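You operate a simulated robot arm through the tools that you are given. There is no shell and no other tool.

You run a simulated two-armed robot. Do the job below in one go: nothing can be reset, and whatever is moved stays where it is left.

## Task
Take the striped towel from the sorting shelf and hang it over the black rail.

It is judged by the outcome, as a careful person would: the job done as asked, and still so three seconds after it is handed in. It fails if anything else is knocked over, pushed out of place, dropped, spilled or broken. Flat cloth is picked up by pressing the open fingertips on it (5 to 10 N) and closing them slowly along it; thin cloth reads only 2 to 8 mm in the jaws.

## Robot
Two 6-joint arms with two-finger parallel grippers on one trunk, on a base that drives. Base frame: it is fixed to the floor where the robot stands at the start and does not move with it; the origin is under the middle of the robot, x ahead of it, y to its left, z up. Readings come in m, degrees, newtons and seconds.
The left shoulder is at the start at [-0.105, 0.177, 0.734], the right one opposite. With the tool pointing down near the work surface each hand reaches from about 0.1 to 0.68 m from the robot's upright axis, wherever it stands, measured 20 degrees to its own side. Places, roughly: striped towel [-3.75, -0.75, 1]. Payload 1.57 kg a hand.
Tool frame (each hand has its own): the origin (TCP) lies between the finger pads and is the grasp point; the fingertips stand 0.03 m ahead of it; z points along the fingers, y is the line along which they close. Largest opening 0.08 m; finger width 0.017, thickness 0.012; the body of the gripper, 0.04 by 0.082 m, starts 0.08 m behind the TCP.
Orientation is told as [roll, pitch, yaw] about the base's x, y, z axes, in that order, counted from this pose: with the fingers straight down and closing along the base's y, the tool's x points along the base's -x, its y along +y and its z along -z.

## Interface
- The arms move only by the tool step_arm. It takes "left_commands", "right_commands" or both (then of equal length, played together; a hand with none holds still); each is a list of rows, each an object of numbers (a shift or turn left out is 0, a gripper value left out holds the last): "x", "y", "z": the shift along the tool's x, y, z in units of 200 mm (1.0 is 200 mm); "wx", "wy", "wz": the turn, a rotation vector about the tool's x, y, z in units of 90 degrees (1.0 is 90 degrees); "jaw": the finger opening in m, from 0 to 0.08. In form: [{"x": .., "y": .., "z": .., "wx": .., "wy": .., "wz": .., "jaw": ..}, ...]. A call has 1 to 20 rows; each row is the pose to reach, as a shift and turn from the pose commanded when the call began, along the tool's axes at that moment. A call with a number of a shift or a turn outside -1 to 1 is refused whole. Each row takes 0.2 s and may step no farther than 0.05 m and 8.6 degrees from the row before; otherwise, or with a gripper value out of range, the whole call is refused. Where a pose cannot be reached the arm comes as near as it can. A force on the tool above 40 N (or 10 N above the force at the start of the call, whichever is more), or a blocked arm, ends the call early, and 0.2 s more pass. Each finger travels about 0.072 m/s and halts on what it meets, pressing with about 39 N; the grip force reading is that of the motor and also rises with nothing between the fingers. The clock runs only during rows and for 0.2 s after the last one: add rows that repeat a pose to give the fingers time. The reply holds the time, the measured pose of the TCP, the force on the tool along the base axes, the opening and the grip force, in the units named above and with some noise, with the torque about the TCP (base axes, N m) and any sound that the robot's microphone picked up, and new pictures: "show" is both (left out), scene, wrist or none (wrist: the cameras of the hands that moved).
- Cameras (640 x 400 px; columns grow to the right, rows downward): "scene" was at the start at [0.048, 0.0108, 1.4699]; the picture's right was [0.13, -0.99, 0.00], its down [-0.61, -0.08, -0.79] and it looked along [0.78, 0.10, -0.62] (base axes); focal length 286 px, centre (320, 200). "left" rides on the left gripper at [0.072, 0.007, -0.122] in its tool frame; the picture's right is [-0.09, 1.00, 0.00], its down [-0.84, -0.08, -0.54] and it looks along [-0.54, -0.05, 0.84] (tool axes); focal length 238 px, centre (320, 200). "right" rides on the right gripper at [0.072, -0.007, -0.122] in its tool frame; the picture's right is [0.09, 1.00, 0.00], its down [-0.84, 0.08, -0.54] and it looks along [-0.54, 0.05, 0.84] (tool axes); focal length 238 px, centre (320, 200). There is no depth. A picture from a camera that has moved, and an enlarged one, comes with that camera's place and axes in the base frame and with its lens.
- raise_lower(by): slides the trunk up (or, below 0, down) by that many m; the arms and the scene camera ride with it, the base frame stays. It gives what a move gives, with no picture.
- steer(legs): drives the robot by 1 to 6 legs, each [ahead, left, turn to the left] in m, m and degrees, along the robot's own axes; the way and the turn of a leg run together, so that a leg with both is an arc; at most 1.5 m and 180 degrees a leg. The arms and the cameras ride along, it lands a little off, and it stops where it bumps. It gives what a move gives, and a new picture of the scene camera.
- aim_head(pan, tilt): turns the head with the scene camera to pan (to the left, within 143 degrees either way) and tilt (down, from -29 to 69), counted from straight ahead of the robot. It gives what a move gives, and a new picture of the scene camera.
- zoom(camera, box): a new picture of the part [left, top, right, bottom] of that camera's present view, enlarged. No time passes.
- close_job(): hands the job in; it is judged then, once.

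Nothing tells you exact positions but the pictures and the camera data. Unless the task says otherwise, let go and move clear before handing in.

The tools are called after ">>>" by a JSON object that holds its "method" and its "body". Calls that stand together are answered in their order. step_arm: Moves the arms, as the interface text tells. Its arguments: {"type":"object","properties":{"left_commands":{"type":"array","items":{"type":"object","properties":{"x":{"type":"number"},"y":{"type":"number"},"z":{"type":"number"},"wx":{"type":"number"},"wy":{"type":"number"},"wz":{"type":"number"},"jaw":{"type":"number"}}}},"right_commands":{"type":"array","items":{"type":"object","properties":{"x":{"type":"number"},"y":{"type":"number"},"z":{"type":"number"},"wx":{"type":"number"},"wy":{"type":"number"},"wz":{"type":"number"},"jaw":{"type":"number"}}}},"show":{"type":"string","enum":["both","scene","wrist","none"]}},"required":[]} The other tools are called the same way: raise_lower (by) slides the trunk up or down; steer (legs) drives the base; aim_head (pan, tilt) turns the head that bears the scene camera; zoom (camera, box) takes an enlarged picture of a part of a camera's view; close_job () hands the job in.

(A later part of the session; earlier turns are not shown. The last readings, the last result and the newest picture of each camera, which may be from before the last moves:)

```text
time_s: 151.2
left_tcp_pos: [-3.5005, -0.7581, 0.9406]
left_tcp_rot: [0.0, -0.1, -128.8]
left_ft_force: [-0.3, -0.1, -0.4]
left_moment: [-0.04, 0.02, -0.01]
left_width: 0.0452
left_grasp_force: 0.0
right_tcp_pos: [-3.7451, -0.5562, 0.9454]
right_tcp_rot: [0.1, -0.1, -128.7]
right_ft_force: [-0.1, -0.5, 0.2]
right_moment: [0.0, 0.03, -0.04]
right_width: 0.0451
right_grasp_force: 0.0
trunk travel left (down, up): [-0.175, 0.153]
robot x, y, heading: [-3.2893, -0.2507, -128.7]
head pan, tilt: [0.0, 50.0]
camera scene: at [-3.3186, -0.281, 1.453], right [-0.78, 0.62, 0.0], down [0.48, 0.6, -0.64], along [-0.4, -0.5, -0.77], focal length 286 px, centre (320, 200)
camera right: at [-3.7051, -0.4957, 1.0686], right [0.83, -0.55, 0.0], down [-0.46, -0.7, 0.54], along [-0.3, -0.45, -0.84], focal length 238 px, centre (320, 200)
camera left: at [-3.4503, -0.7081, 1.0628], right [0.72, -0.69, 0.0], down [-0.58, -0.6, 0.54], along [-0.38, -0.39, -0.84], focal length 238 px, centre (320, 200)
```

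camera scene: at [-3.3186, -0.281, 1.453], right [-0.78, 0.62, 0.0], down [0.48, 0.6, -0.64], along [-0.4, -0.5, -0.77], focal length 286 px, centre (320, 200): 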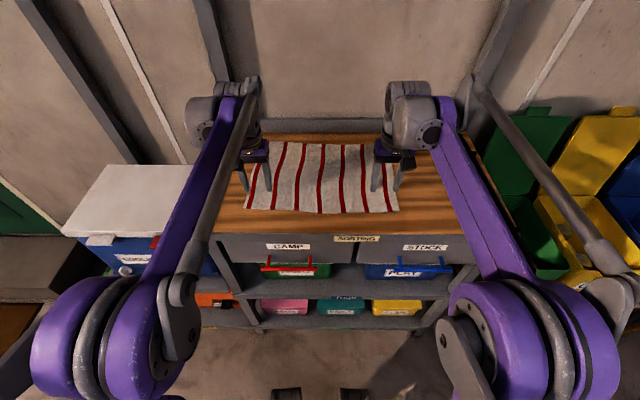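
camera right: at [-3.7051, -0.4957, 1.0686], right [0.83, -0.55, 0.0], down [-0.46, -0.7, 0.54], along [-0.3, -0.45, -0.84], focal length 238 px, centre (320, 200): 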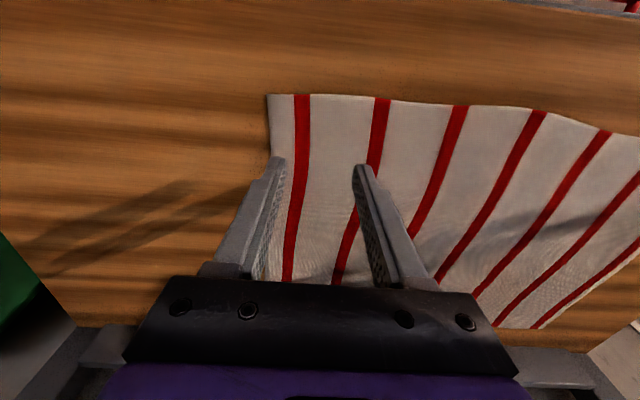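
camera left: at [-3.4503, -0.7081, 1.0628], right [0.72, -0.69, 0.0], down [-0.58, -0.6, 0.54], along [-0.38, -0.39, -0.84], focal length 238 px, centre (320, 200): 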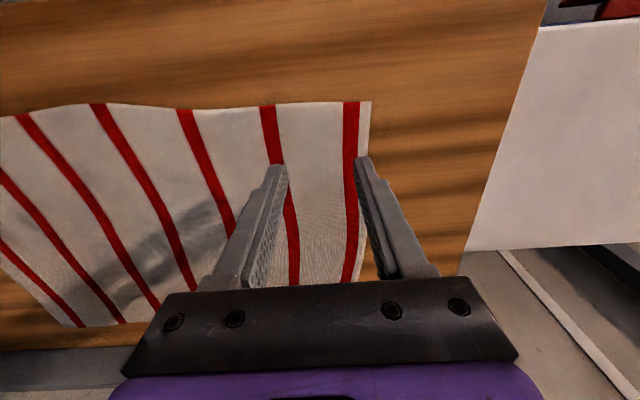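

>>> {"method": "step_arm", "body": {"left_commands": [{"y": -0.035, "z": 0.05, "jaw": 0.045}, {"y": -0.035, "z": 0.1, "jaw": 0.045}, {"y": -0.035, "z": 0.14, "jaw": 0.045}, {"y": -0.035, "z": 0.14, "jaw": 0.045}], "right_commands": [{"y": 0.05, "z": 0.06, "jaw": 0.045}, {"y": 0.05, "z": 0.12, "jaw": 0.045}, {"y": 0.05, "z": 0.165, "jaw": 0.045}, {"y": 0.05, "z": 0.165, "jaw": 0.045}], "show": "wrist"}}

```text
time_s: 152.2
left_tcp_pos: [-3.5064, -0.7543, 0.9127]
left_tcp_rot: [0.0, -0.1, -128.7]
left_ft_force: [-0.6, 0.0, -0.6]
left_moment: [0.01, 0.0, 0.01]
left_width: 0.0451
left_grasp_force: 0.0
right_tcp_pos: [-3.735, -0.5636, 0.911]
right_tcp_rot: [-0.1, -0.1, -128.6]
right_ft_force: [-2.9, -2.0, 14.5]
right_moment: [0.12, 0.26, 0.09]
right_width: 0.0451
right_grasp_force: 0.1
trunk travel left (down, up): [-0.175, 0.153]
robot x, y, heading: [-3.2935, -0.2482, -128.6]
head pan, tilt: [0.0, 50.0]
camera right: at [-3.6958, -0.503, 1.0345], right [0.84, -0.55, 0.0], down [-0.46, -0.7, 0.54], along [-0.3, -0.45, -0.84], focal length 238 px, centre (320, 200)
camera left: at [-3.4559, -0.7032, 1.0352], right [0.72, -0.69, 0.0], down [-0.58, -0.6, 0.54], along [-0.38, -0.39, -0.84], focal length 238 px, centre (320, 200)
```

right: 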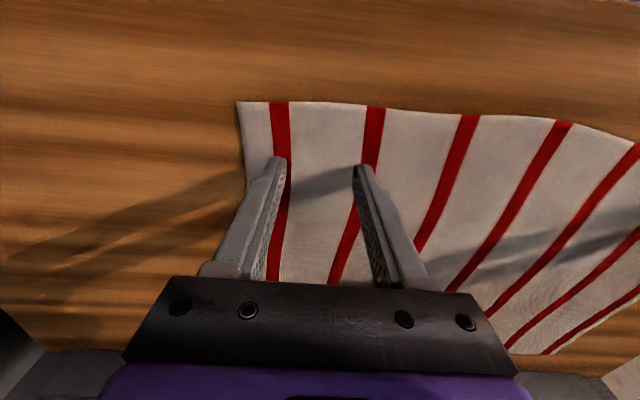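
left: 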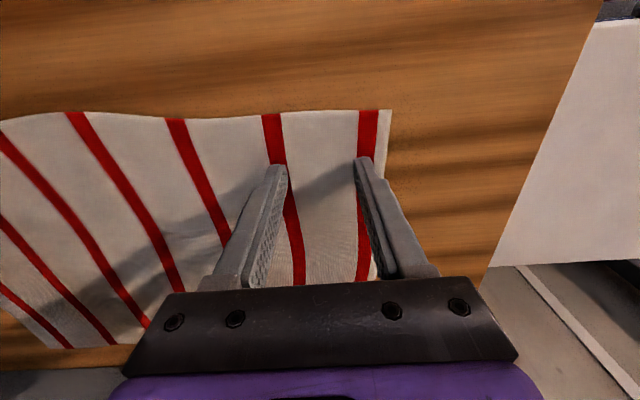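

The right fingertips touch at TCP z≈0.911 with 14 N, the left is just above. I'll ease the right slightly and lower the left to reach 5–10 N.

>>> {"method": "step_arm", "body": {"left_commands": [{"z": 0.01}, {"z": 0.01}], "right_commands": [{"z": -0.005}, {"z": -0.005}], "show": "none"}}

```text
time_s: 152.8
left_tcp_pos: [-3.5055, -0.7548, 0.9114]
left_tcp_rot: [0.0, 0.0, -128.7]
left_ft_force: [0.7, -0.2, 6.3]
left_moment: [-0.11, -0.11, -0.04]
left_width: 0.0444
left_grasp_force: 0.0
right_tcp_pos: [-3.7353, -0.563, 0.9115]
right_tcp_rot: [0.1, -0.1, -128.5]
right_ft_force: [-3.4, -4.2, 15.1]
right_moment: [0.11, 0.3, 0.05]
right_width: 0.0452
right_grasp_force: 0.0
trunk travel left (down, up): [-0.175, 0.153]
robot x, y, heading: [-3.2942, -0.2476, -129.0]
head pan, tilt: [0.0, 50.0]
```

>>> {"method": "step_arm", "body": {"right_commands": [{"z": -0.008}, {"z": -0.008}], "show": "none"}}

```text
time_s: 153.4
left_tcp_pos: [-3.506, -0.7548, 0.9122]
left_tcp_rot: [0.0, -0.2, -128.6]
left_ft_force: [0.9, -0.2, 10.9]
left_moment: [-0.16, -0.2, 0.03]
left_width: 0.0447
left_grasp_force: 0.1
right_tcp_pos: [-3.7349, -0.563, 0.9115]
right_tcp_rot: [0.0, 0.0, -128.6]
right_ft_force: [0.2, -0.7, 0.2]
right_moment: [0.01, 0.04, 0.01]
right_width: 0.045
right_grasp_force: 0.0
trunk travel left (down, up): [-0.175, 0.153]
robot x, y, heading: [-3.2922, -0.2469, -128.7]
head pan, tilt: [0.0, 50.0]
```

>>> {"method": "step_arm", "body": {"left_commands": [{"jaw": 0.041}, {"jaw": 0.037}, {"jaw": 0.033}, {"jaw": 0.029}, {"jaw": 0.025}, {"jaw": 0.021}, {"jaw": 0.017}, {"jaw": 0.013}, {"jaw": 0.009}, {"jaw": 0.005}, {"jaw": 0.0}, {"jaw": 0.0}, {"jaw": 0.0}], "show": "wrist"}}

```text
time_s: 156.2
left_tcp_pos: [-3.5064, -0.7544, 0.9117]
left_tcp_rot: [0.0, -0.2, -128.7]
left_ft_force: [-1.9, 2.8, 10.4]
left_moment: [0.07, -0.01, 0.04]
left_width: 0.0025
left_grasp_force: 23.6
right_tcp_pos: [-3.7354, -0.5626, 0.9107]
right_tcp_rot: [-0.1, -0.1, -128.7]
right_ft_force: [-0.2, 0.1, -0.4]
right_moment: [0.0, 0.01, 0.02]
right_width: 0.045
right_grasp_force: 0.1
trunk travel left (down, up): [-0.175, 0.153]
robot x, y, heading: [-3.2929, -0.2446, -129.2]
head pan, tilt: [0.0, 50.0]
camera left: at [-3.4563, -0.7029, 1.0336], right [0.72, -0.69, 0.0], down [-0.58, -0.6, 0.54], along [-0.38, -0.39, -0.84], focal length 238 px, centre (320, 200)
```

left: 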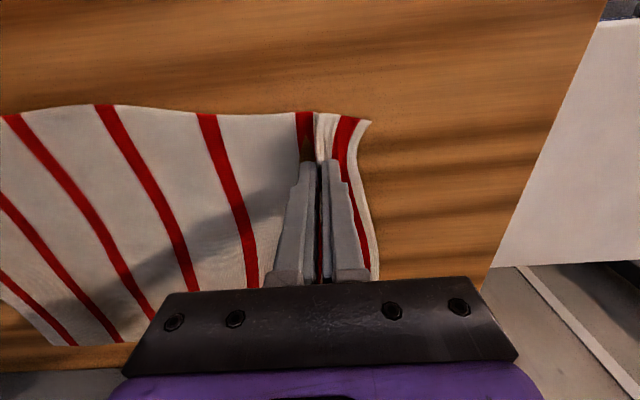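

The left hand has pinched a fold (2.5 mm). Now the right hand: press gently and close.

>>> {"method": "step_arm", "body": {"right_commands": [{"z": 0.006}, {"z": 0.006}, {"z": 0.006}], "show": "wrist"}}

```text
time_s: 157.0
left_tcp_pos: [-3.5057, -0.7548, 0.9108]
left_tcp_rot: [-0.1, -0.1, -128.7]
left_ft_force: [-2.5, 2.6, 10.0]
left_moment: [0.05, 0.0, 0.02]
left_width: 0.0024
left_grasp_force: 23.7
right_tcp_pos: [-3.7353, -0.5631, 0.9111]
right_tcp_rot: [0.0, -0.1, -128.6]
right_ft_force: [-0.2, -0.4, 2.6]
right_moment: [0.03, 0.06, -0.04]
right_width: 0.0448
right_grasp_force: 0.1
trunk travel left (down, up): [-0.175, 0.153]
robot x, y, heading: [-3.2954, -0.2494, -128.6]
head pan, tilt: [0.0, 50.0]
camera right: at [-3.6956, -0.502, 1.0348], right [0.84, -0.55, 0.0], down [-0.46, -0.7, 0.54], along [-0.3, -0.45, -0.84], focal length 238 px, centre (320, 200)
```

right: 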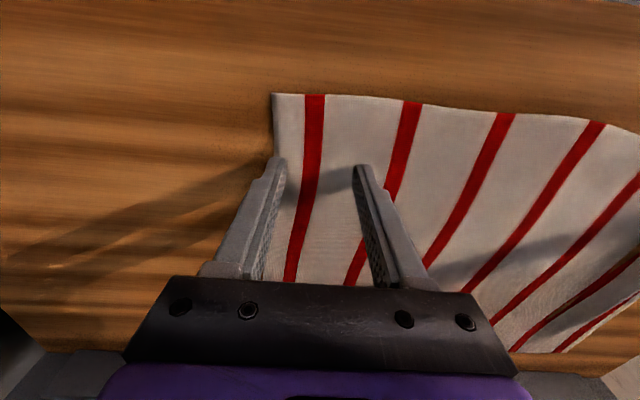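

>>> {"method": "step_arm", "body": {"right_commands": [{"z": -0.03}, {"y": 0.05, "z": -0.03}, {"y": 0.11, "z": -0.03}, {"y": 0.11, "z": -0.01}, {"y": 0.11, "z": 0.003}, {"y": 0.11, "z": 0.003}, {"y": 0.11, "z": 0.003}], "show": "wrist"}}

```text
time_s: 158.6
left_tcp_pos: [-3.5068, -0.7547, 0.9108]
left_tcp_rot: [-0.1, -0.1, -128.8]
left_ft_force: [-2.1, 0.9, 5.3]
left_moment: [0.01, -0.02, 0.03]
left_width: 0.0022
left_grasp_force: 23.7
right_tcp_pos: [-3.7182, -0.5768, 0.9116]
right_tcp_rot: [-0.1, -0.1, -128.7]
right_ft_force: [-6.1, -1.5, 22.2]
right_moment: [0.17, 0.41, 0.05]
right_width: 0.0453
right_grasp_force: 0.5
trunk travel left (down, up): [-0.175, 0.153]
robot x, y, heading: [-3.2897, -0.2529, -128.6]
head pan, tilt: [0.0, 50.0]
camera right: at [-3.679, -0.5158, 1.0344], right [0.83, -0.55, 0.0], down [-0.46, -0.7, 0.54], along [-0.3, -0.45, -0.84], focal length 238 px, centre (320, 200)
```

right: 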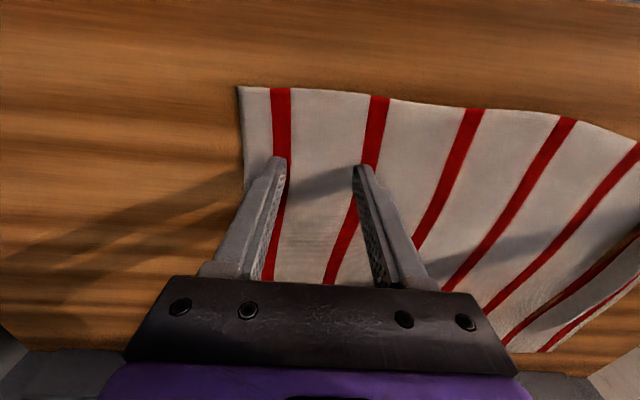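

>>> {"method": "step_arm", "body": {"right_commands": [{"z": -0.006}, {"z": -0.006}], "show": "none"}}

```text
time_s: 159.2
left_tcp_pos: [-3.5059, -0.7537, 0.9109]
left_tcp_rot: [0.0, -0.1, -128.8]
left_ft_force: [-1.2, 1.3, 10.5]
left_moment: [0.03, -0.09, -0.02]
left_width: 0.0021
left_grasp_force: 23.4
right_tcp_pos: [-3.7191, -0.5778, 0.9114]
right_tcp_rot: [0.1, -0.1, -128.6]
right_ft_force: [0.6, 0.5, -0.2]
right_moment: [-0.03, 0.02, -0.01]
right_width: 0.045
right_grasp_force: 0.1
trunk travel left (down, up): [-0.175, 0.153]
robot x, y, heading: [-3.2911, -0.249, -128.8]
head pan, tilt: [0.0, 50.0]
```

>>> {"method": "step_arm", "body": {"right_commands": [{"z": 0.0025}, {"z": 0.0025}], "show": "none"}}

```text
time_s: 159.8
left_tcp_pos: [-3.506, -0.7551, 0.9115]
left_tcp_rot: [0.0, -0.1, -128.6]
left_ft_force: [-0.1, 0.3, 8.0]
left_moment: [-0.03, -0.07, 0.05]
left_width: 0.0022
left_grasp_force: 24.0
right_tcp_pos: [-3.7184, -0.5776, 0.9122]
right_tcp_rot: [0.1, -0.1, -128.7]
right_ft_force: [0.6, 0.4, 3.3]
right_moment: [0.08, 0.01, -0.02]
right_width: 0.0449
right_grasp_force: 0.1
trunk travel left (down, up): [-0.175, 0.153]
robot x, y, heading: [-3.2903, -0.2473, -128.7]
head pan, tilt: [0.0, 50.0]
```

Right reads 3.3 N; a touch more and then close slowly.

>>> {"method": "step_arm", "body": {"right_commands": [{"z": 0.0015}, {"z": 0.0015}], "show": "none"}}

```text
time_s: 160.4
left_tcp_pos: [-3.5056, -0.7541, 0.9119]
left_tcp_rot: [0.1, -0.1, -128.7]
left_ft_force: [-0.7, 0.9, 7.9]
left_moment: [-0.02, -0.02, 0.05]
left_width: 0.0023
left_grasp_force: 23.9
right_tcp_pos: [-3.7185, -0.5776, 0.9117]
right_tcp_rot: [0.0, -0.1, -128.8]
right_ft_force: [-0.4, 0.5, 6.9]
right_moment: [0.15, 0.11, -0.04]
right_width: 0.0451
right_grasp_force: 0.1
trunk travel left (down, up): [-0.175, 0.153]
robot x, y, heading: [-3.2924, -0.2479, -128.6]
head pan, tilt: [0.0, 50.0]
```

>>> {"method": "step_arm", "body": {"right_commands": [{"jaw": 0.041}, {"jaw": 0.037}, {"jaw": 0.033}, {"jaw": 0.029}, {"jaw": 0.025}, {"jaw": 0.021}, {"jaw": 0.017}, {"jaw": 0.013}, {"jaw": 0.009}, {"jaw": 0.005}, {"jaw": 0.0}, {"jaw": 0.0}, {"jaw": 0.0}], "show": "both"}}

```text
time_s: 163.2
left_tcp_pos: [-3.5068, -0.754, 0.9119]
left_tcp_rot: [-0.1, -0.1, -128.6]
left_ft_force: [-14.2, 12.2, 4.4]
left_moment: [0.35, 0.41, 0.0]
left_width: 0.0023
left_grasp_force: 24.1
right_tcp_pos: [-3.7179, -0.5786, 0.9118]
right_tcp_rot: [0.2, -0.1, -128.7]
right_ft_force: [14.2, -12.5, 12.0]
right_moment: [-0.33, -0.36, -0.11]
right_width: 0.0021
right_grasp_force: 24.0
trunk travel left (down, up): [-0.175, 0.153]
robot x, y, heading: [-3.2944, -0.2528, -128.6]
head pan, tilt: [0.0, 50.0]
camera scene: at [-3.3181, -0.2805, 1.453], right [-0.78, 0.62, 0.0], down [0.48, 0.6, -0.64], along [-0.4, -0.5, -0.77], focal length 286 px, centre (320, 200)
camera right: at [-3.6782, -0.5171, 1.0345], right [0.84, -0.55, 0.0], down [-0.46, -0.7, 0.54], along [-0.3, -0.45, -0.84], focal length 238 px, centre (320, 200)
```

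scene: 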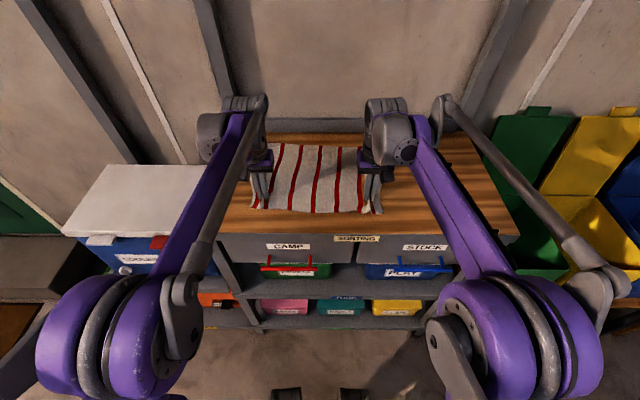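
right: 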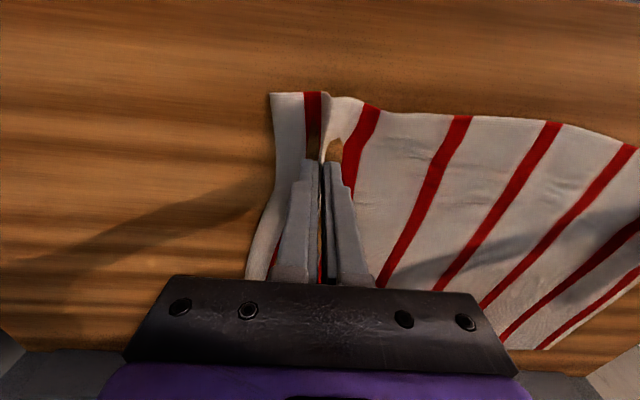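

Both hands hold folds and the edge between them is taut (about 18 N), so I'll relax that slightly and lift straight up.

>>> {"method": "step_arm", "body": {"left_commands": [{"y": -0.012, "z": -0.02, "jaw": 0}, {"y": -0.012, "z": -0.1, "jaw": 0}, {"y": -0.012, "z": -0.2, "jaw": 0}, {"y": -0.012, "z": -0.3, "jaw": 0}, {"y": -0.012, "z": -0.4, "jaw": 0}, {"y": -0.012, "z": -0.5, "jaw": 0}, {"y": -0.012, "z": -0.6, "jaw": 0}, {"y": -0.012, "z": -0.7, "jaw": 0}, {"y": -0.012, "z": -0.7, "jaw": 0}], "right_commands": [{"y": 0.012, "z": -0.02, "jaw": 0}, {"y": 0.012, "z": -0.1, "jaw": 0}, {"y": 0.012, "z": -0.2, "jaw": 0}, {"y": 0.012, "z": -0.3, "jaw": 0}, {"y": 0.012, "z": -0.4, "jaw": 0}, {"y": 0.012, "z": -0.5, "jaw": 0}, {"y": 0.012, "z": -0.6, "jaw": 0}, {"y": 0.012, "z": -0.7, "jaw": 0}, {"y": 0.012, "z": -0.7, "jaw": 0}], "show": "both"}}

```text
time_s: 165.2
left_tcp_pos: [-3.511, -0.7541, 1.052]
left_tcp_rot: [0.0, 0.0, -128.7]
left_ft_force: [-6.2, 5.5, -0.2]
left_moment: [0.14, 0.22, -0.05]
left_width: 0.0024
left_grasp_force: 23.2
right_tcp_pos: [-3.7172, -0.5793, 1.0525]
right_tcp_rot: [0.0, -0.1, -128.7]
right_ft_force: [6.3, -5.6, -0.3]
right_moment: [-0.18, -0.22, -0.02]
right_width: 0.002
right_grasp_force: 23.5
trunk travel left (down, up): [-0.175, 0.153]
robot x, y, heading: [-3.2913, -0.2534, -128.8]
head pan, tilt: [0.0, 50.0]
camera scene: at [-3.3191, -0.2814, 1.4529], right [-0.78, 0.62, 0.0], down [0.48, 0.6, -0.64], along [-0.4, -0.5, -0.77], focal length 286 px, centre (320, 200)
camera right: at [-3.6772, -0.5183, 1.1756], right [0.84, -0.55, 0.0], down [-0.46, -0.7, 0.54], along [-0.3, -0.45, -0.84], focal length 238 px, centre (320, 200)
camera left: at [-3.4607, -0.7027, 1.1752], right [0.72, -0.69, 0.0], down [-0.58, -0.6, 0.54], along [-0.38, -0.39, -0.84], focal length 238 px, centre (320, 200)
```

scene: 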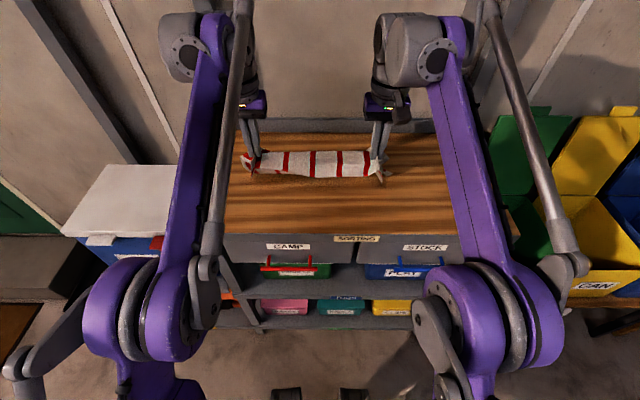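
right: 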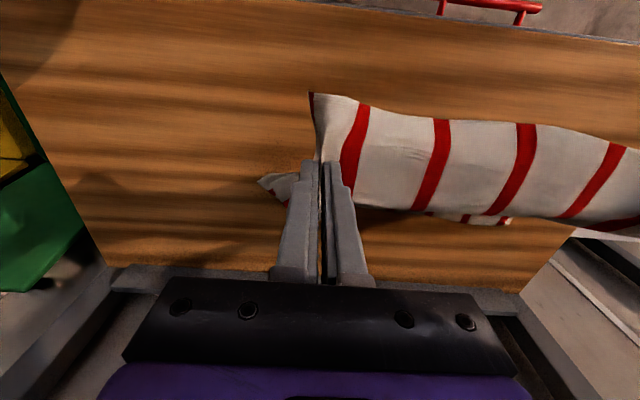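
left: 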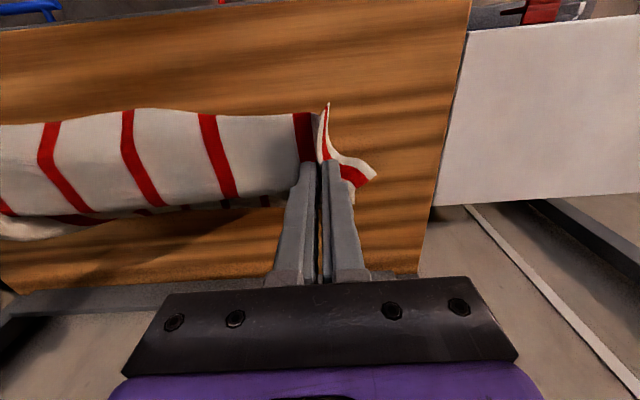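

>>> {"method": "step_arm", "body": {"left_commands": [{"x": 0.1, "y": -0.01, "z": -0.1, "jaw": 0}, {"x": 0.2, "y": -0.015, "z": -0.2, "jaw": 0}, {"x": 0.3, "y": -0.015, "z": -0.3, "jaw": 0}, {"x": 0.4, "y": -0.015, "z": -0.4, "jaw": 0}, {"x": 0.5, "y": -0.015, "z": -0.5, "jaw": 0}, {"x": 0.6, "y": -0.015, "z": -0.55, "jaw": 0}, {"x": 0.6, "y": -0.015, "z": -0.55, "jaw": 0}], "right_commands": [{"x": 0.1, "y": 0.01, "z": -0.1, "jaw": 0}, {"x": 0.2, "y": 0.015, "z": -0.2, "jaw": 0}, {"x": 0.3, "y": 0.015, "z": -0.3, "jaw": 0}, {"x": 0.4, "y": 0.015, "z": -0.4, "jaw": 0}, {"x": 0.5, "y": 0.015, "z": -0.5, "jaw": 0}, {"x": 0.6, "y": 0.015, "z": -0.55, "jaw": 0}, {"x": 0.6, "y": 0.015, "z": -0.55, "jaw": 0}], "show": "both"}}

```text
time_s: 166.8
left_tcp_pos: [-3.4368, -0.6583, 1.1608]
left_tcp_rot: [0.0, -0.1, -128.6]
left_ft_force: [-0.6, 1.2, 0.4]
left_moment: [0.02, 0.01, 0.01]
left_width: 0.0022
left_grasp_force: 23.4
right_tcp_pos: [-3.6393, -0.4873, 1.1638]
right_tcp_rot: [0.0, 0.0, -128.8]
right_ft_force: [0.5, -0.9, 0.1]
right_moment: [0.0, -0.03, -0.02]
right_width: 0.0023
right_grasp_force: 23.5
trunk travel left (down, up): [-0.175, 0.153]
robot x, y, heading: [-3.2928, -0.2505, -128.7]
head pan, tilt: [0.0, 50.0]
camera scene: at [-3.3198, -0.2823, 1.4529], right [-0.78, 0.62, 0.0], down [0.48, 0.6, -0.64], along [-0.4, -0.5, -0.77], focal length 286 px, centre (320, 200)
camera right: at [-3.5992, -0.4265, 1.2862], right [0.84, -0.55, 0.0], down [-0.46, -0.7, 0.54], along [-0.3, -0.45, -0.84], focal length 238 px, centre (320, 200)
camera left: at [-3.3867, -0.6068, 1.2838], right [0.72, -0.69, 0.0], down [-0.58, -0.6, 0.54], along [-0.38, -0.39, -0.84], focal length 238 px, centre (320, 200)
```

scene: 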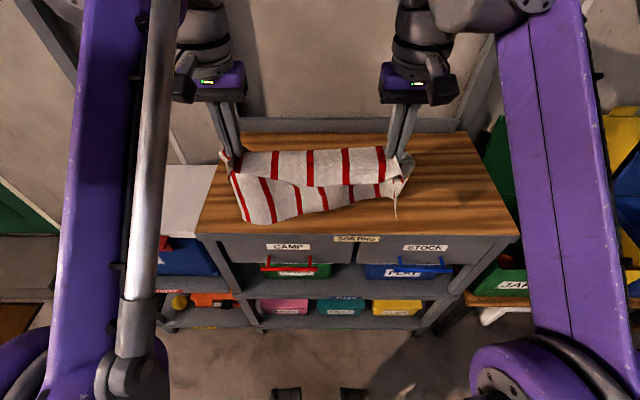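
right: 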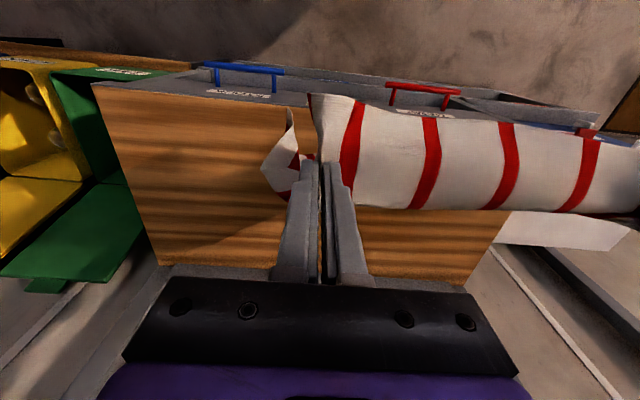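
left: 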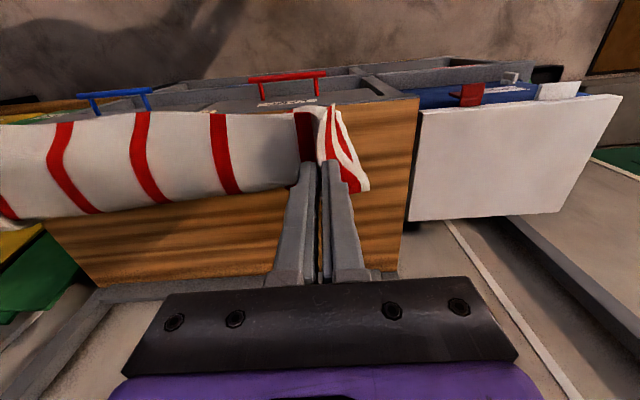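

The towel is held by both hands and clear of the shelf. I'll back away, then turn left to face along the lane (toward +X of the room) so I can reverse to the rail side of the screen.

>>> {"method": "steer", "body": {"legs": [[-0.27, 0, 0], [0, 0, 89]]}}

>>> {"method": "aim_head", "body": {"pan": 143, "tilt": 30}}

>>> {"method": "aim_head", "body": {"pan": -143, "tilt": 30}}

```text
time_s: 172.6
left_tcp_pos: [-2.7126, -0.1762, 1.1619]
left_tcp_rot: [0.0, 0.1, -38.5]
left_ft_force: [-1.9, -1.2, 0.1]
left_moment: [0.02, 0.02, -0.06]
left_width: 0.0023
left_grasp_force: 24.0
right_tcp_pos: [-2.8823, -0.3783, 1.1634]
right_tcp_rot: [0.0, 0.0, -38.6]
right_ft_force: [1.5, 0.6, -0.9]
right_moment: [0.04, 0.02, -0.04]
right_width: 0.0021
right_grasp_force: 23.8
trunk travel left (down, up): [-0.175, 0.153]
robot x, y, heading: [-3.1226, -0.0324, -38.5]
head pan, tilt: [0.0, 50.0]
camera scene: at [-3.0905, -0.0584, 1.4529], right [-0.62, -0.78, 0.0], down [-0.6, 0.48, -0.64], along [0.5, -0.4, -0.77], focal length 286 px, centre (320, 200)
```

scene: 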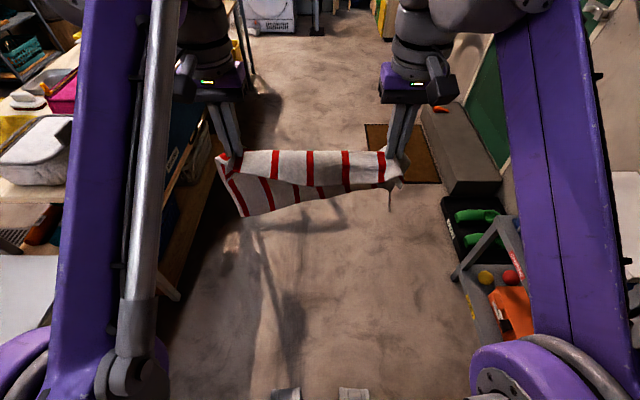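

```text
time_s: 174.8
left_tcp_pos: [-2.7145, -0.176, 1.162]
left_tcp_rot: [0.0, 0.0, -38.6]
left_ft_force: [-0.3, -1.0, -0.3]
left_moment: [-0.04, 0.0, -0.06]
left_width: 0.0023
left_grasp_force: 24.1
right_tcp_pos: [-2.8828, -0.3784, 1.163]
right_tcp_rot: [0.0, 0.0, -38.6]
right_ft_force: [0.6, 1.1, 0.1]
right_moment: [0.05, -0.03, -0.06]
right_width: 0.0024
right_grasp_force: 24.1
trunk travel left (down, up): [-0.175, 0.153]
robot x, y, heading: [-3.1238, -0.0338, -39.2]
head pan, tilt: [143.0, 30.0]
camera scene: at [-3.1731, 0.0773, 1.4824], right [0.97, 0.25, 0.0], down [0.12, -0.48, -0.87], along [-0.21, 0.84, -0.5], focal length 286 px, centre (320, 200)
```

scene: 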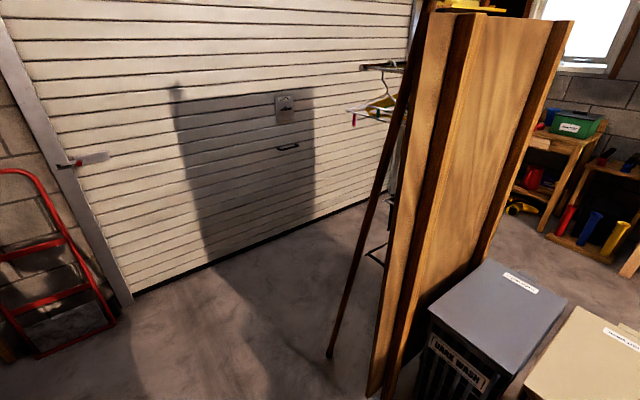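

```text
time_s: 178.8
left_tcp_pos: [-2.7139, -0.1768, 1.1619]
left_tcp_rot: [0.0, 0.0, -38.5]
left_ft_force: [-0.2, -0.7, -0.3]
left_moment: [-0.03, 0.0, -0.02]
left_width: 0.0023
left_grasp_force: 23.9
right_tcp_pos: [-2.8834, -0.3796, 1.1626]
right_tcp_rot: [0.0, 0.0, -38.6]
right_ft_force: [1.0, 0.2, 0.0]
right_moment: [0.03, -0.01, -0.04]
right_width: 0.0021
right_grasp_force: 23.5
trunk travel left (down, up): [-0.175, 0.153]
robot x, y, heading: [-3.1244, -0.0317, -38.7]
head pan, tilt: [-143.0, 30.0]
camera scene: at [-3.241, -0.0078, 1.4824], right [0.03, 1.0, 0.0], down [0.5, -0.01, -0.87], along [-0.87, 0.02, -0.5], focal length 286 px, centre (320, 200)
```

scene: 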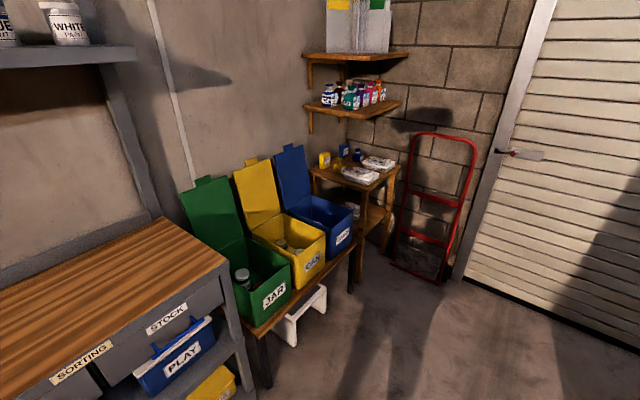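

I'm facing +X in the lane at about (X −2.41, Y −1.99) in room terms. I'll lower the trunk to stay below the hangers, then reverse past the screen and sidestep in front of the rail in stages.

>>> {"method": "raise_lower", "body": {"by": -0.15}}

>>> {"method": "steer", "body": {"legs": [[-1.2, 0, 0], [-0.27, 0.38, 0]]}}

>>> {"method": "aim_head", "body": {"pan": 20, "tilt": 20}}

```text
time_s: 180.5
left_tcp_pos: [-2.7135, -0.1772, 1.0119]
left_tcp_rot: [0.0, 0.0, -38.6]
left_ft_force: [-1.2, -0.9, -0.8]
left_moment: [-0.04, 0.06, -0.04]
left_width: 0.0027
left_grasp_force: 23.9
right_tcp_pos: [-2.884, -0.3783, 1.0128]
right_tcp_rot: [0.0, 0.0, -38.6]
right_ft_force: [0.6, 1.4, -0.5]
right_moment: [0.03, -0.05, 0.0]
right_width: 0.0023
right_grasp_force: 23.9
trunk travel left (down, up): [-0.025, 0.303]
robot x, y, heading: [-3.1197, -0.0359, -38.7]
head pan, tilt: [-143.0, 30.0]
```

```text
time_s: 190.2
left_tcp_pos: [-3.6263, 1.0591, 1.011]
left_tcp_rot: [0.0, 0.0, -39.4]
left_ft_force: [-0.3, -0.5, -1.0]
left_moment: [-0.07, 0.03, -0.01]
left_width: 0.0024
left_grasp_force: 23.4
right_tcp_pos: [-3.7995, 0.8584, 1.0137]
right_tcp_rot: [0.0, 0.0, -39.4]
right_ft_force: [0.6, 0.3, 0.7]
right_moment: [0.03, -0.03, 0.01]
right_width: 0.0021
right_grasp_force: 23.6
trunk travel left (down, up): [-0.025, 0.303]
robot x, y, heading: [-4.0335, 1.2035, -39.4]
head pan, tilt: [-143.0, 30.0]
camera scene: at [-4.1196, 1.2071, 1.324], right [0.04, 1.0, 0.0], down [0.5, -0.02, -0.87], along [-0.87, 0.04, -0.5], focal length 286 px, centre (320, 200)
```

scene: 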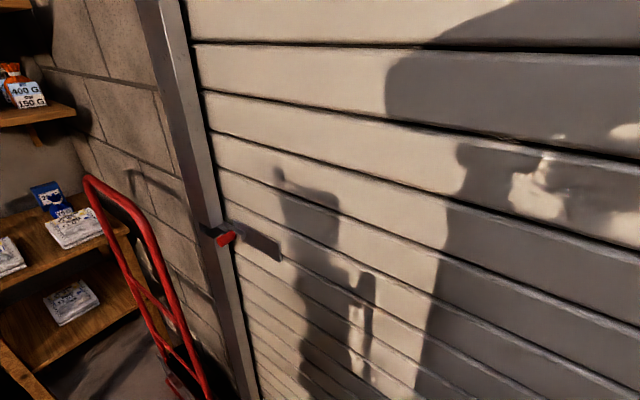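

```text
time_s: 192.8
left_tcp_pos: [-3.6273, 1.0581, 1.0108]
left_tcp_rot: [0.1, 0.0, -39.4]
left_ft_force: [-1.7, -0.4, 0.3]
left_moment: [-0.05, 0.05, -0.02]
left_width: 0.0023
left_grasp_force: 23.7
right_tcp_pos: [-3.7996, 0.858, 1.0125]
right_tcp_rot: [0.1, 0.0, -39.4]
right_ft_force: [1.4, 1.4, -0.8]
right_moment: [0.06, -0.02, -0.08]
right_width: 0.0021
right_grasp_force: 23.9
trunk travel left (down, up): [-0.025, 0.303]
robot x, y, heading: [-4.0345, 1.212, -39.4]
head pan, tilt: [20.0, 20.0]
camera scene: at [-3.9415, 1.1722, 1.3401], right [-0.33, -0.94, 0.0], down [-0.32, 0.11, -0.94], along [0.89, -0.31, -0.34], focal length 286 px, centre (320, 200)
```

scene: 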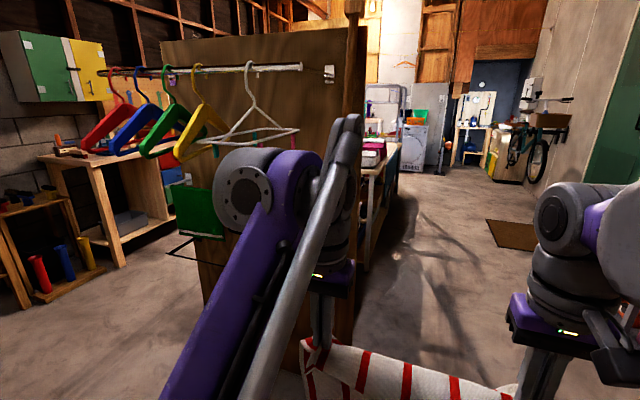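

>>> {"method": "steer", "body": {"legs": [[0, 0.6, 0.4]]}}

>>> {"method": "aim_head", "body": {"pan": 0, "tilt": 35}}

```text
time_s: 198.5
left_tcp_pos: [-3.2459, 1.5298, 1.0109]
left_tcp_rot: [0.0, 0.0, -38.8]
left_ft_force: [-1.2, -1.3, -0.1]
left_moment: [-0.03, 0.02, -0.02]
left_width: 0.0025
left_grasp_force: 23.7
right_tcp_pos: [-3.4164, 1.3292, 1.0113]
right_tcp_rot: [0.0, 0.0, -38.9]
right_ft_force: [1.3, 0.5, 0.1]
right_moment: [0.03, 0.03, -0.04]
right_width: 0.0022
right_grasp_force: 24.0
trunk travel left (down, up): [-0.025, 0.303]
robot x, y, heading: [-3.6527, 1.676, -38.7]
head pan, tilt: [20.0, 20.0]
camera scene: at [-3.5614, 1.6412, 1.3401], right [-0.32, -0.95, 0.0], down [-0.32, 0.11, -0.94], along [0.89, -0.3, -0.34], focal length 286 px, centre (320, 200)
```

scene: 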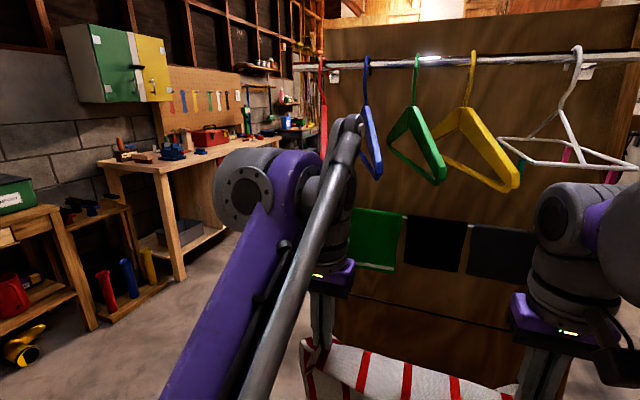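

```text
time_s: 199.3
left_tcp_pos: [-3.2449, 1.5306, 1.0112]
left_tcp_rot: [0.0, 0.0, -38.6]
left_ft_force: [-0.7, -0.6, -0.9]
left_moment: [0.0, 0.03, -0.09]
left_width: 0.0022
left_grasp_force: 23.8
right_tcp_pos: [-3.4161, 1.3294, 1.0136]
right_tcp_rot: [0.1, 0.1, -38.6]
right_ft_force: [0.5, 1.2, -0.1]
right_moment: [0.05, 0.0, 0.01]
right_width: 0.0021
right_grasp_force: 24.2
trunk travel left (down, up): [-0.025, 0.303]
robot x, y, heading: [-3.6547, 1.6777, -38.8]
head pan, tilt: [0.0, 35.0]
camera scene: at [-3.5809, 1.6159, 1.3163], right [-0.63, -0.78, 0.0], down [-0.45, 0.36, -0.82], along [0.64, -0.51, -0.57], focal length 286 px, centre (320, 200)
```

scene: 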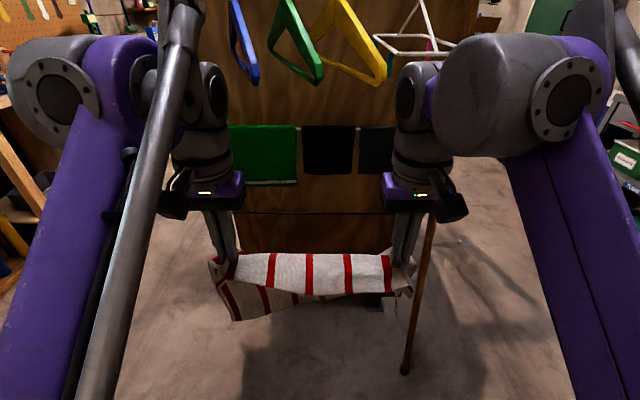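

I'm centred in front of the rail (rail about 0.82 m ahead at z≈0.76, cloths above it end at about 0.87). Next I lower the hands and pitch both tools 45° forward so the wrists stay below the hangers.

>>> {"method": "step_arm", "body": {"left_commands": [{"z": 0.1, "wy": -0.071, "jaw": 0}, {"z": 0.2, "wy": -0.142, "jaw": 0}, {"z": 0.3, "wy": -0.214, "jaw": 0}, {"z": 0.4, "wy": -0.285, "jaw": 0}, {"z": 0.5, "wy": -0.357, "jaw": 0}, {"z": 0.6, "wy": -0.428, "jaw": 0}, {"z": 0.7, "wy": -0.5, "jaw": 0}, {"z": 0.7, "wy": -0.5, "jaw": 0}], "right_commands": [{"z": 0.1, "wy": -0.071, "jaw": 0}, {"z": 0.2, "wy": -0.142, "jaw": 0}, {"z": 0.3, "wy": -0.214, "jaw": 0}, {"z": 0.4, "wy": -0.285, "jaw": 0}, {"z": 0.5, "wy": -0.357, "jaw": 0}, {"z": 0.6, "wy": -0.428, "jaw": 0}, {"z": 0.7, "wy": -0.5, "jaw": 0}, {"z": 0.7, "wy": -0.5, "jaw": 0}], "show": "both"}}

```text
time_s: 201.1
left_tcp_pos: [-3.2448, 1.531, 0.8722]
left_tcp_rot: [0.0, -45.1, -38.7]
left_ft_force: [0.3, -0.5, -0.8]
left_moment: [0.02, 0.01, -0.04]
left_width: 0.0022
left_grasp_force: 23.6
right_tcp_pos: [-3.4158, 1.3315, 0.8729]
right_tcp_rot: [0.1, -45.0, -38.7]
right_ft_force: [0.0, 0.6, -0.2]
right_moment: [0.03, -0.03, -0.03]
right_width: 0.0024
right_grasp_force: 23.3
trunk travel left (down, up): [-0.025, 0.303]
robot x, y, heading: [-3.6519, 1.6754, -38.6]
head pan, tilt: [0.0, 35.0]
camera scene: at [-3.5808, 1.6158, 1.3162], right [-0.63, -0.78, 0.0], down [-0.45, 0.36, -0.82], along [0.64, -0.51, -0.57], focal length 286 px, centre (320, 200)
camera right: at [-3.5274, 1.4132, 0.9098], right [0.57, 0.82, -0.07], down [0.21, -0.07, 0.98], along [0.79, -0.57, -0.21], focal length 238 px, centre (320, 200)
camera left: at [-3.3489, 1.6211, 0.907], right [0.67, 0.74, 0.07], down [0.11, -0.19, 0.98], along [0.73, -0.65, -0.21], focal length 238 px, centre (320, 200)
```

scene: 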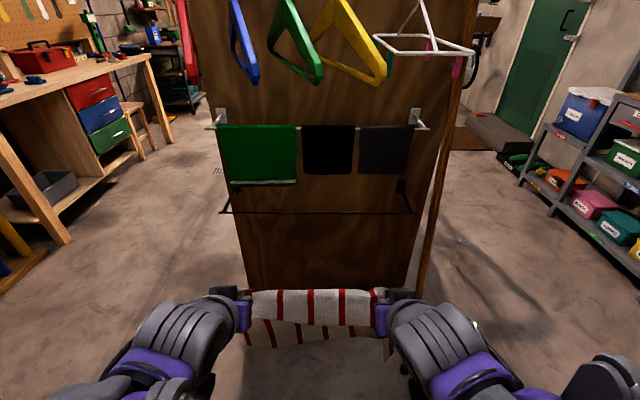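
right: 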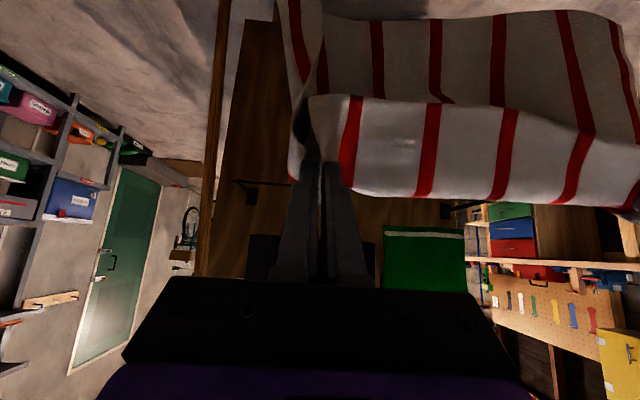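
left: 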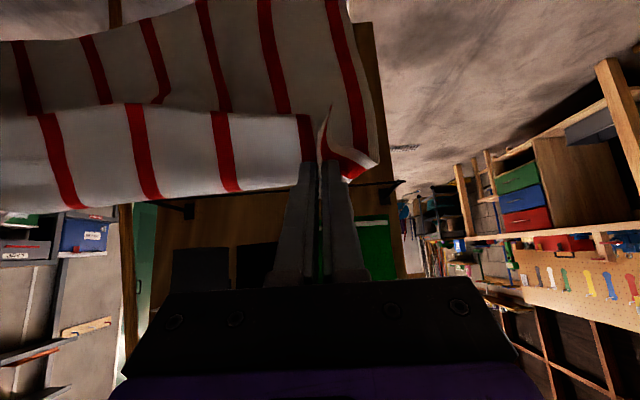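

The rail is now clearly visible between the hands. I'll zoom with the head and wrist cameras to triangulate its exact height and distance.

>>> {"method": "zoom", "body": {"camera": "scene", "box": [200, 100, 440, 250]}}

>>> {"method": "zoom", "body": {"camera": "right", "box": [200, 140, 520, 300]}}

>>> {"method": "zoom", "body": {"camera": "left", "box": [120, 140, 440, 300]}}

```text
2.67 times, centred on (320, 175) of scene
camera zoom: at [-3.5808, 1.6158, 1.3162], right [-0.63, -0.78, 0.0], down [-0.45, 0.36, -0.82], along [0.64, -0.51, -0.57], focal length 762 px, centre (320, 267)
```

zoom: 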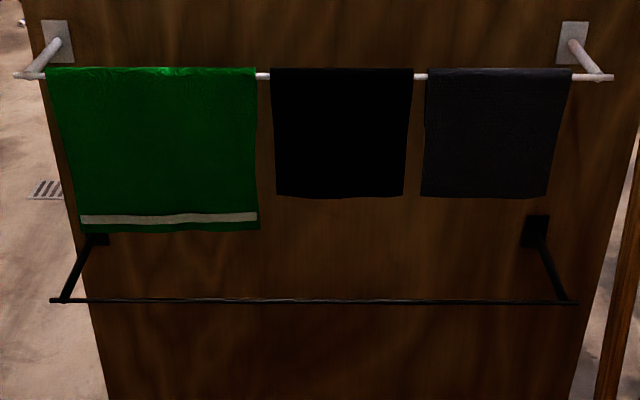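

```text
2.00 times, centred on (360, 220) of right
camera zoom: at [-3.5274, 1.4132, 0.9098], right [0.57, 0.82, -0.07], down [0.21, -0.07, 0.98], along [0.79, -0.57, -0.21], focal length 477 px, centre (240, 160)
```

zoom: 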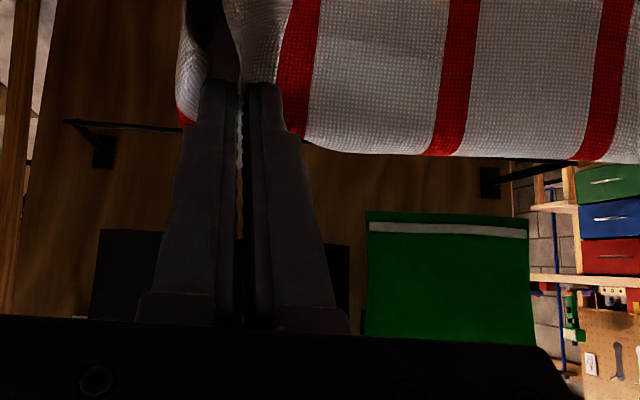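

```text
2.00 times, centred on (280, 220) of left
camera zoom: at [-3.3489, 1.6211, 0.907], right [0.67, 0.74, 0.07], down [0.11, -0.19, 0.98], along [0.73, -0.65, -0.21], focal length 477 px, centre (400, 160)
```

zoom: 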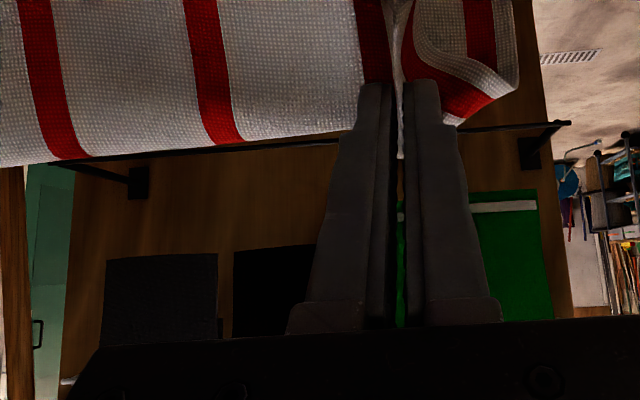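

Triangulation agrees from three cameras: the rail is 0.817 m ahead of me at z≈0.759, and the green cloth above ends at z≈0.833. I'll drive forward 0.2 m with the towel and re-check.

>>> {"method": "steer", "body": {"legs": [[0.2, 0, 0]]}}

>>> {"method": "zoom", "body": {"camera": "right", "box": [0, 0, 640, 400]}}

>>> {"method": "zoom", "body": {"camera": "left", "box": [0, 0, 640, 400]}}

>>> {"method": "zoom", "body": {"camera": "scene", "box": [160, 100, 480, 300]}}

```text
time_s: 202.7
left_tcp_pos: [-3.0935, 1.406, 0.8715]
left_tcp_rot: [0.0, -45.0, -38.8]
left_ft_force: [-0.2, -0.2, 0.3]
left_moment: [0.01, 0.04, -0.02]
left_width: 0.0024
left_grasp_force: 23.6
right_tcp_pos: [-3.2641, 1.2072, 0.8728]
right_tcp_rot: [-0.1, -45.0, -39.0]
right_ft_force: [-0.5, 0.1, 0.6]
right_moment: [0.01, 0.02, -0.03]
right_width: 0.0022
right_grasp_force: 23.8
trunk travel left (down, up): [-0.025, 0.303]
robot x, y, heading: [-3.4993, 1.5504, -38.9]
head pan, tilt: [0.0, 35.0]
camera scene: at [-3.4273, 1.4919, 1.3162], right [-0.63, -0.78, 0.0], down [-0.45, 0.36, -0.82], along [0.64, -0.51, -0.57], focal length 286 px, centre (320, 200)
```

scene: 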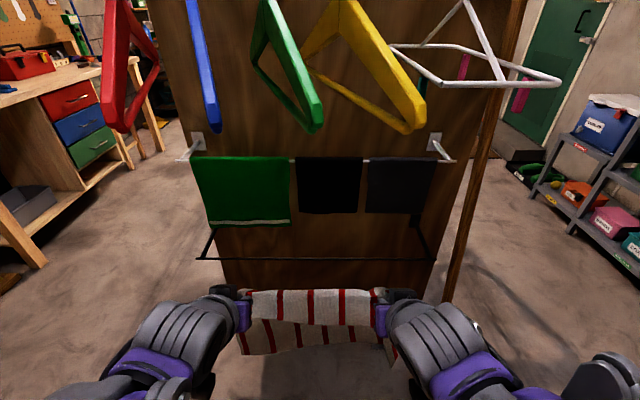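

```text
1.00 times, centred on (320, 200) of right (not enlarged: the box is as wide or as high as the picture)
camera zoom: at [-3.3746, 1.2892, 0.9101], right [0.57, 0.82, -0.07], down [0.21, -0.07, 0.97], along [0.79, -0.57, -0.21], focal length 238 px, centre (320, 200)
```

zoom: 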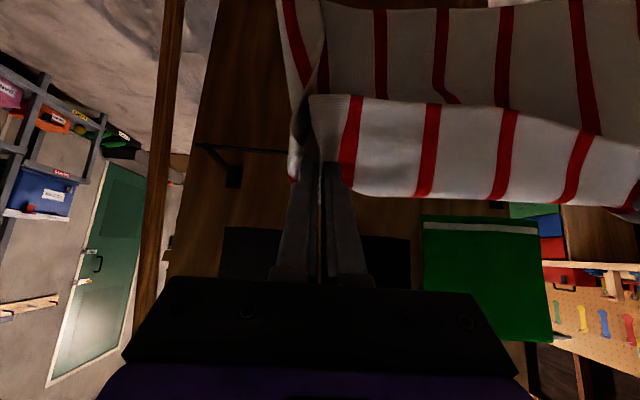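

```text
1.00 times, centred on (320, 200) of left (not enlarged: the box is as wide or as high as the picture)
camera zoom: at [-3.1955, 1.4966, 0.9073], right [0.68, 0.73, 0.07], down [0.11, -0.19, 0.97], along [0.73, -0.65, -0.21], focal length 238 px, centre (320, 200)
```

zoom: 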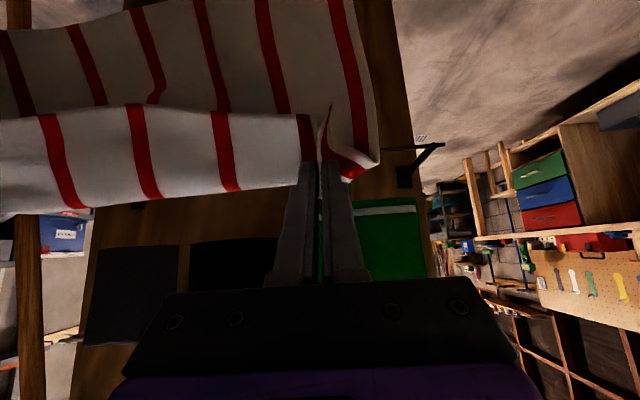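

```text
2.00 times, centred on (320, 200) of scene
camera zoom: at [-3.4273, 1.4919, 1.3162], right [-0.63, -0.78, 0.0], down [-0.45, 0.36, -0.82], along [0.64, -0.51, -0.57], focal length 571 px, centre (320, 200)
```

zoom: 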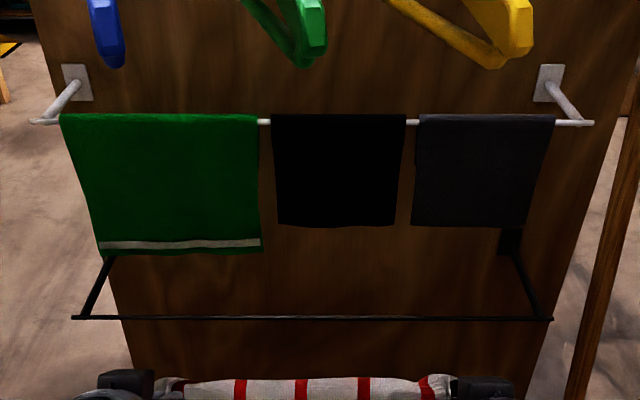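

The rail is now 0.618 m ahead at z≈0.759 as expected. I'll advance the pinched edge to just over the rail, keeping it about 7 cm above.

>>> {"method": "step_arm", "body": {"left_commands": [{"x": -0.088, "z": 0.088, "jaw": 0}, {"x": -0.177, "z": 0.177, "jaw": 0}, {"x": -0.265, "z": 0.265, "jaw": 0}, {"x": -0.354, "z": 0.354, "jaw": 0}, {"x": -0.442, "z": 0.442, "jaw": 0}, {"x": -0.53, "z": 0.53, "jaw": 0}, {"x": -0.545, "z": 0.639, "jaw": 0}, {"x": -0.56, "z": 0.748, "jaw": 0}, {"x": -0.56, "z": 0.748, "jaw": 0}], "right_commands": [{"x": -0.093, "z": 0.093, "jaw": 0}, {"x": -0.186, "z": 0.186, "jaw": 0}, {"x": -0.279, "z": 0.279, "jaw": 0}, {"x": -0.372, "z": 0.372, "jaw": 0}, {"x": -0.466, "z": 0.466, "jaw": 0}, {"x": -0.559, "z": 0.559, "jaw": 0}, {"x": -0.571, "z": 0.67, "jaw": 0}, {"x": -0.583, "z": 0.781, "jaw": 0}, {"x": -0.583, "z": 0.781, "jaw": 0}], "show": "both"}}

```text
time_s: 204.7
left_tcp_pos: [-2.9508, 1.2903, 0.8435]
left_tcp_rot: [0.0, -45.0, -39.0]
left_ft_force: [-0.3, -0.8, 0.3]
left_moment: [-0.04, 0.0, -0.04]
left_width: 0.0023
left_grasp_force: 24.1
right_tcp_pos: [-3.1139, 1.0857, 0.8443]
right_tcp_rot: [0.0, -45.0, -38.9]
right_ft_force: [0.2, -0.4, 0.1]
right_moment: [-0.03, 0.0, -0.03]
right_width: 0.0023
right_grasp_force: 23.8
trunk travel left (down, up): [-0.025, 0.303]
robot x, y, heading: [-3.4994, 1.5553, -38.9]
head pan, tilt: [0.0, 35.0]
camera scene: at [-3.428, 1.4925, 1.3163], right [-0.63, -0.78, 0.0], down [-0.45, 0.36, -0.82], along [0.64, -0.51, -0.57], focal length 286 px, centre (320, 200)
camera right: at [-3.2251, 1.1678, 0.8814], right [0.57, 0.82, -0.07], down [0.21, -0.07, 0.98], along [0.79, -0.57, -0.21], focal length 238 px, centre (320, 200)
camera left: at [-3.053, 1.3805, 0.879], right [0.68, 0.73, 0.07], down [0.11, -0.19, 0.98], along [0.73, -0.65, -0.21], focal length 238 px, centre (320, 200)
```

scene: 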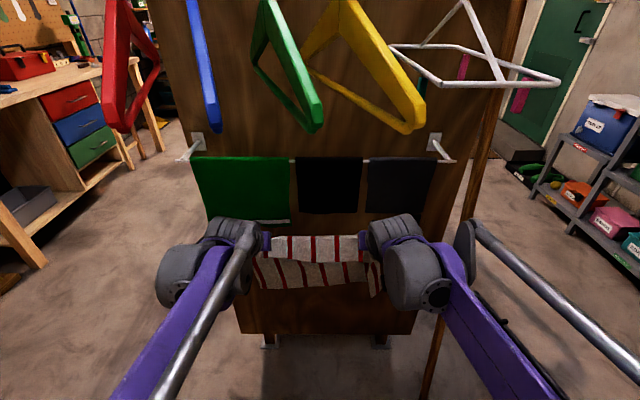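
right: 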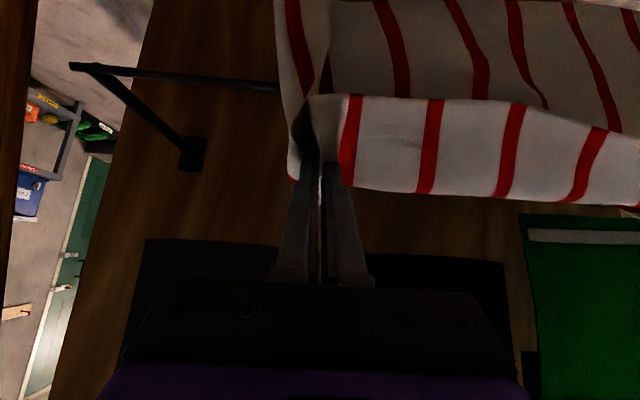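
left: 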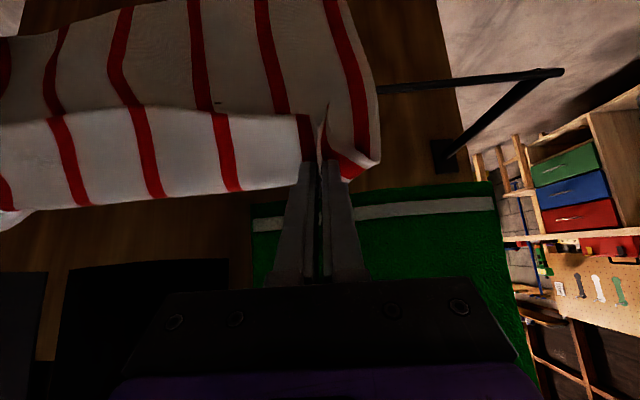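

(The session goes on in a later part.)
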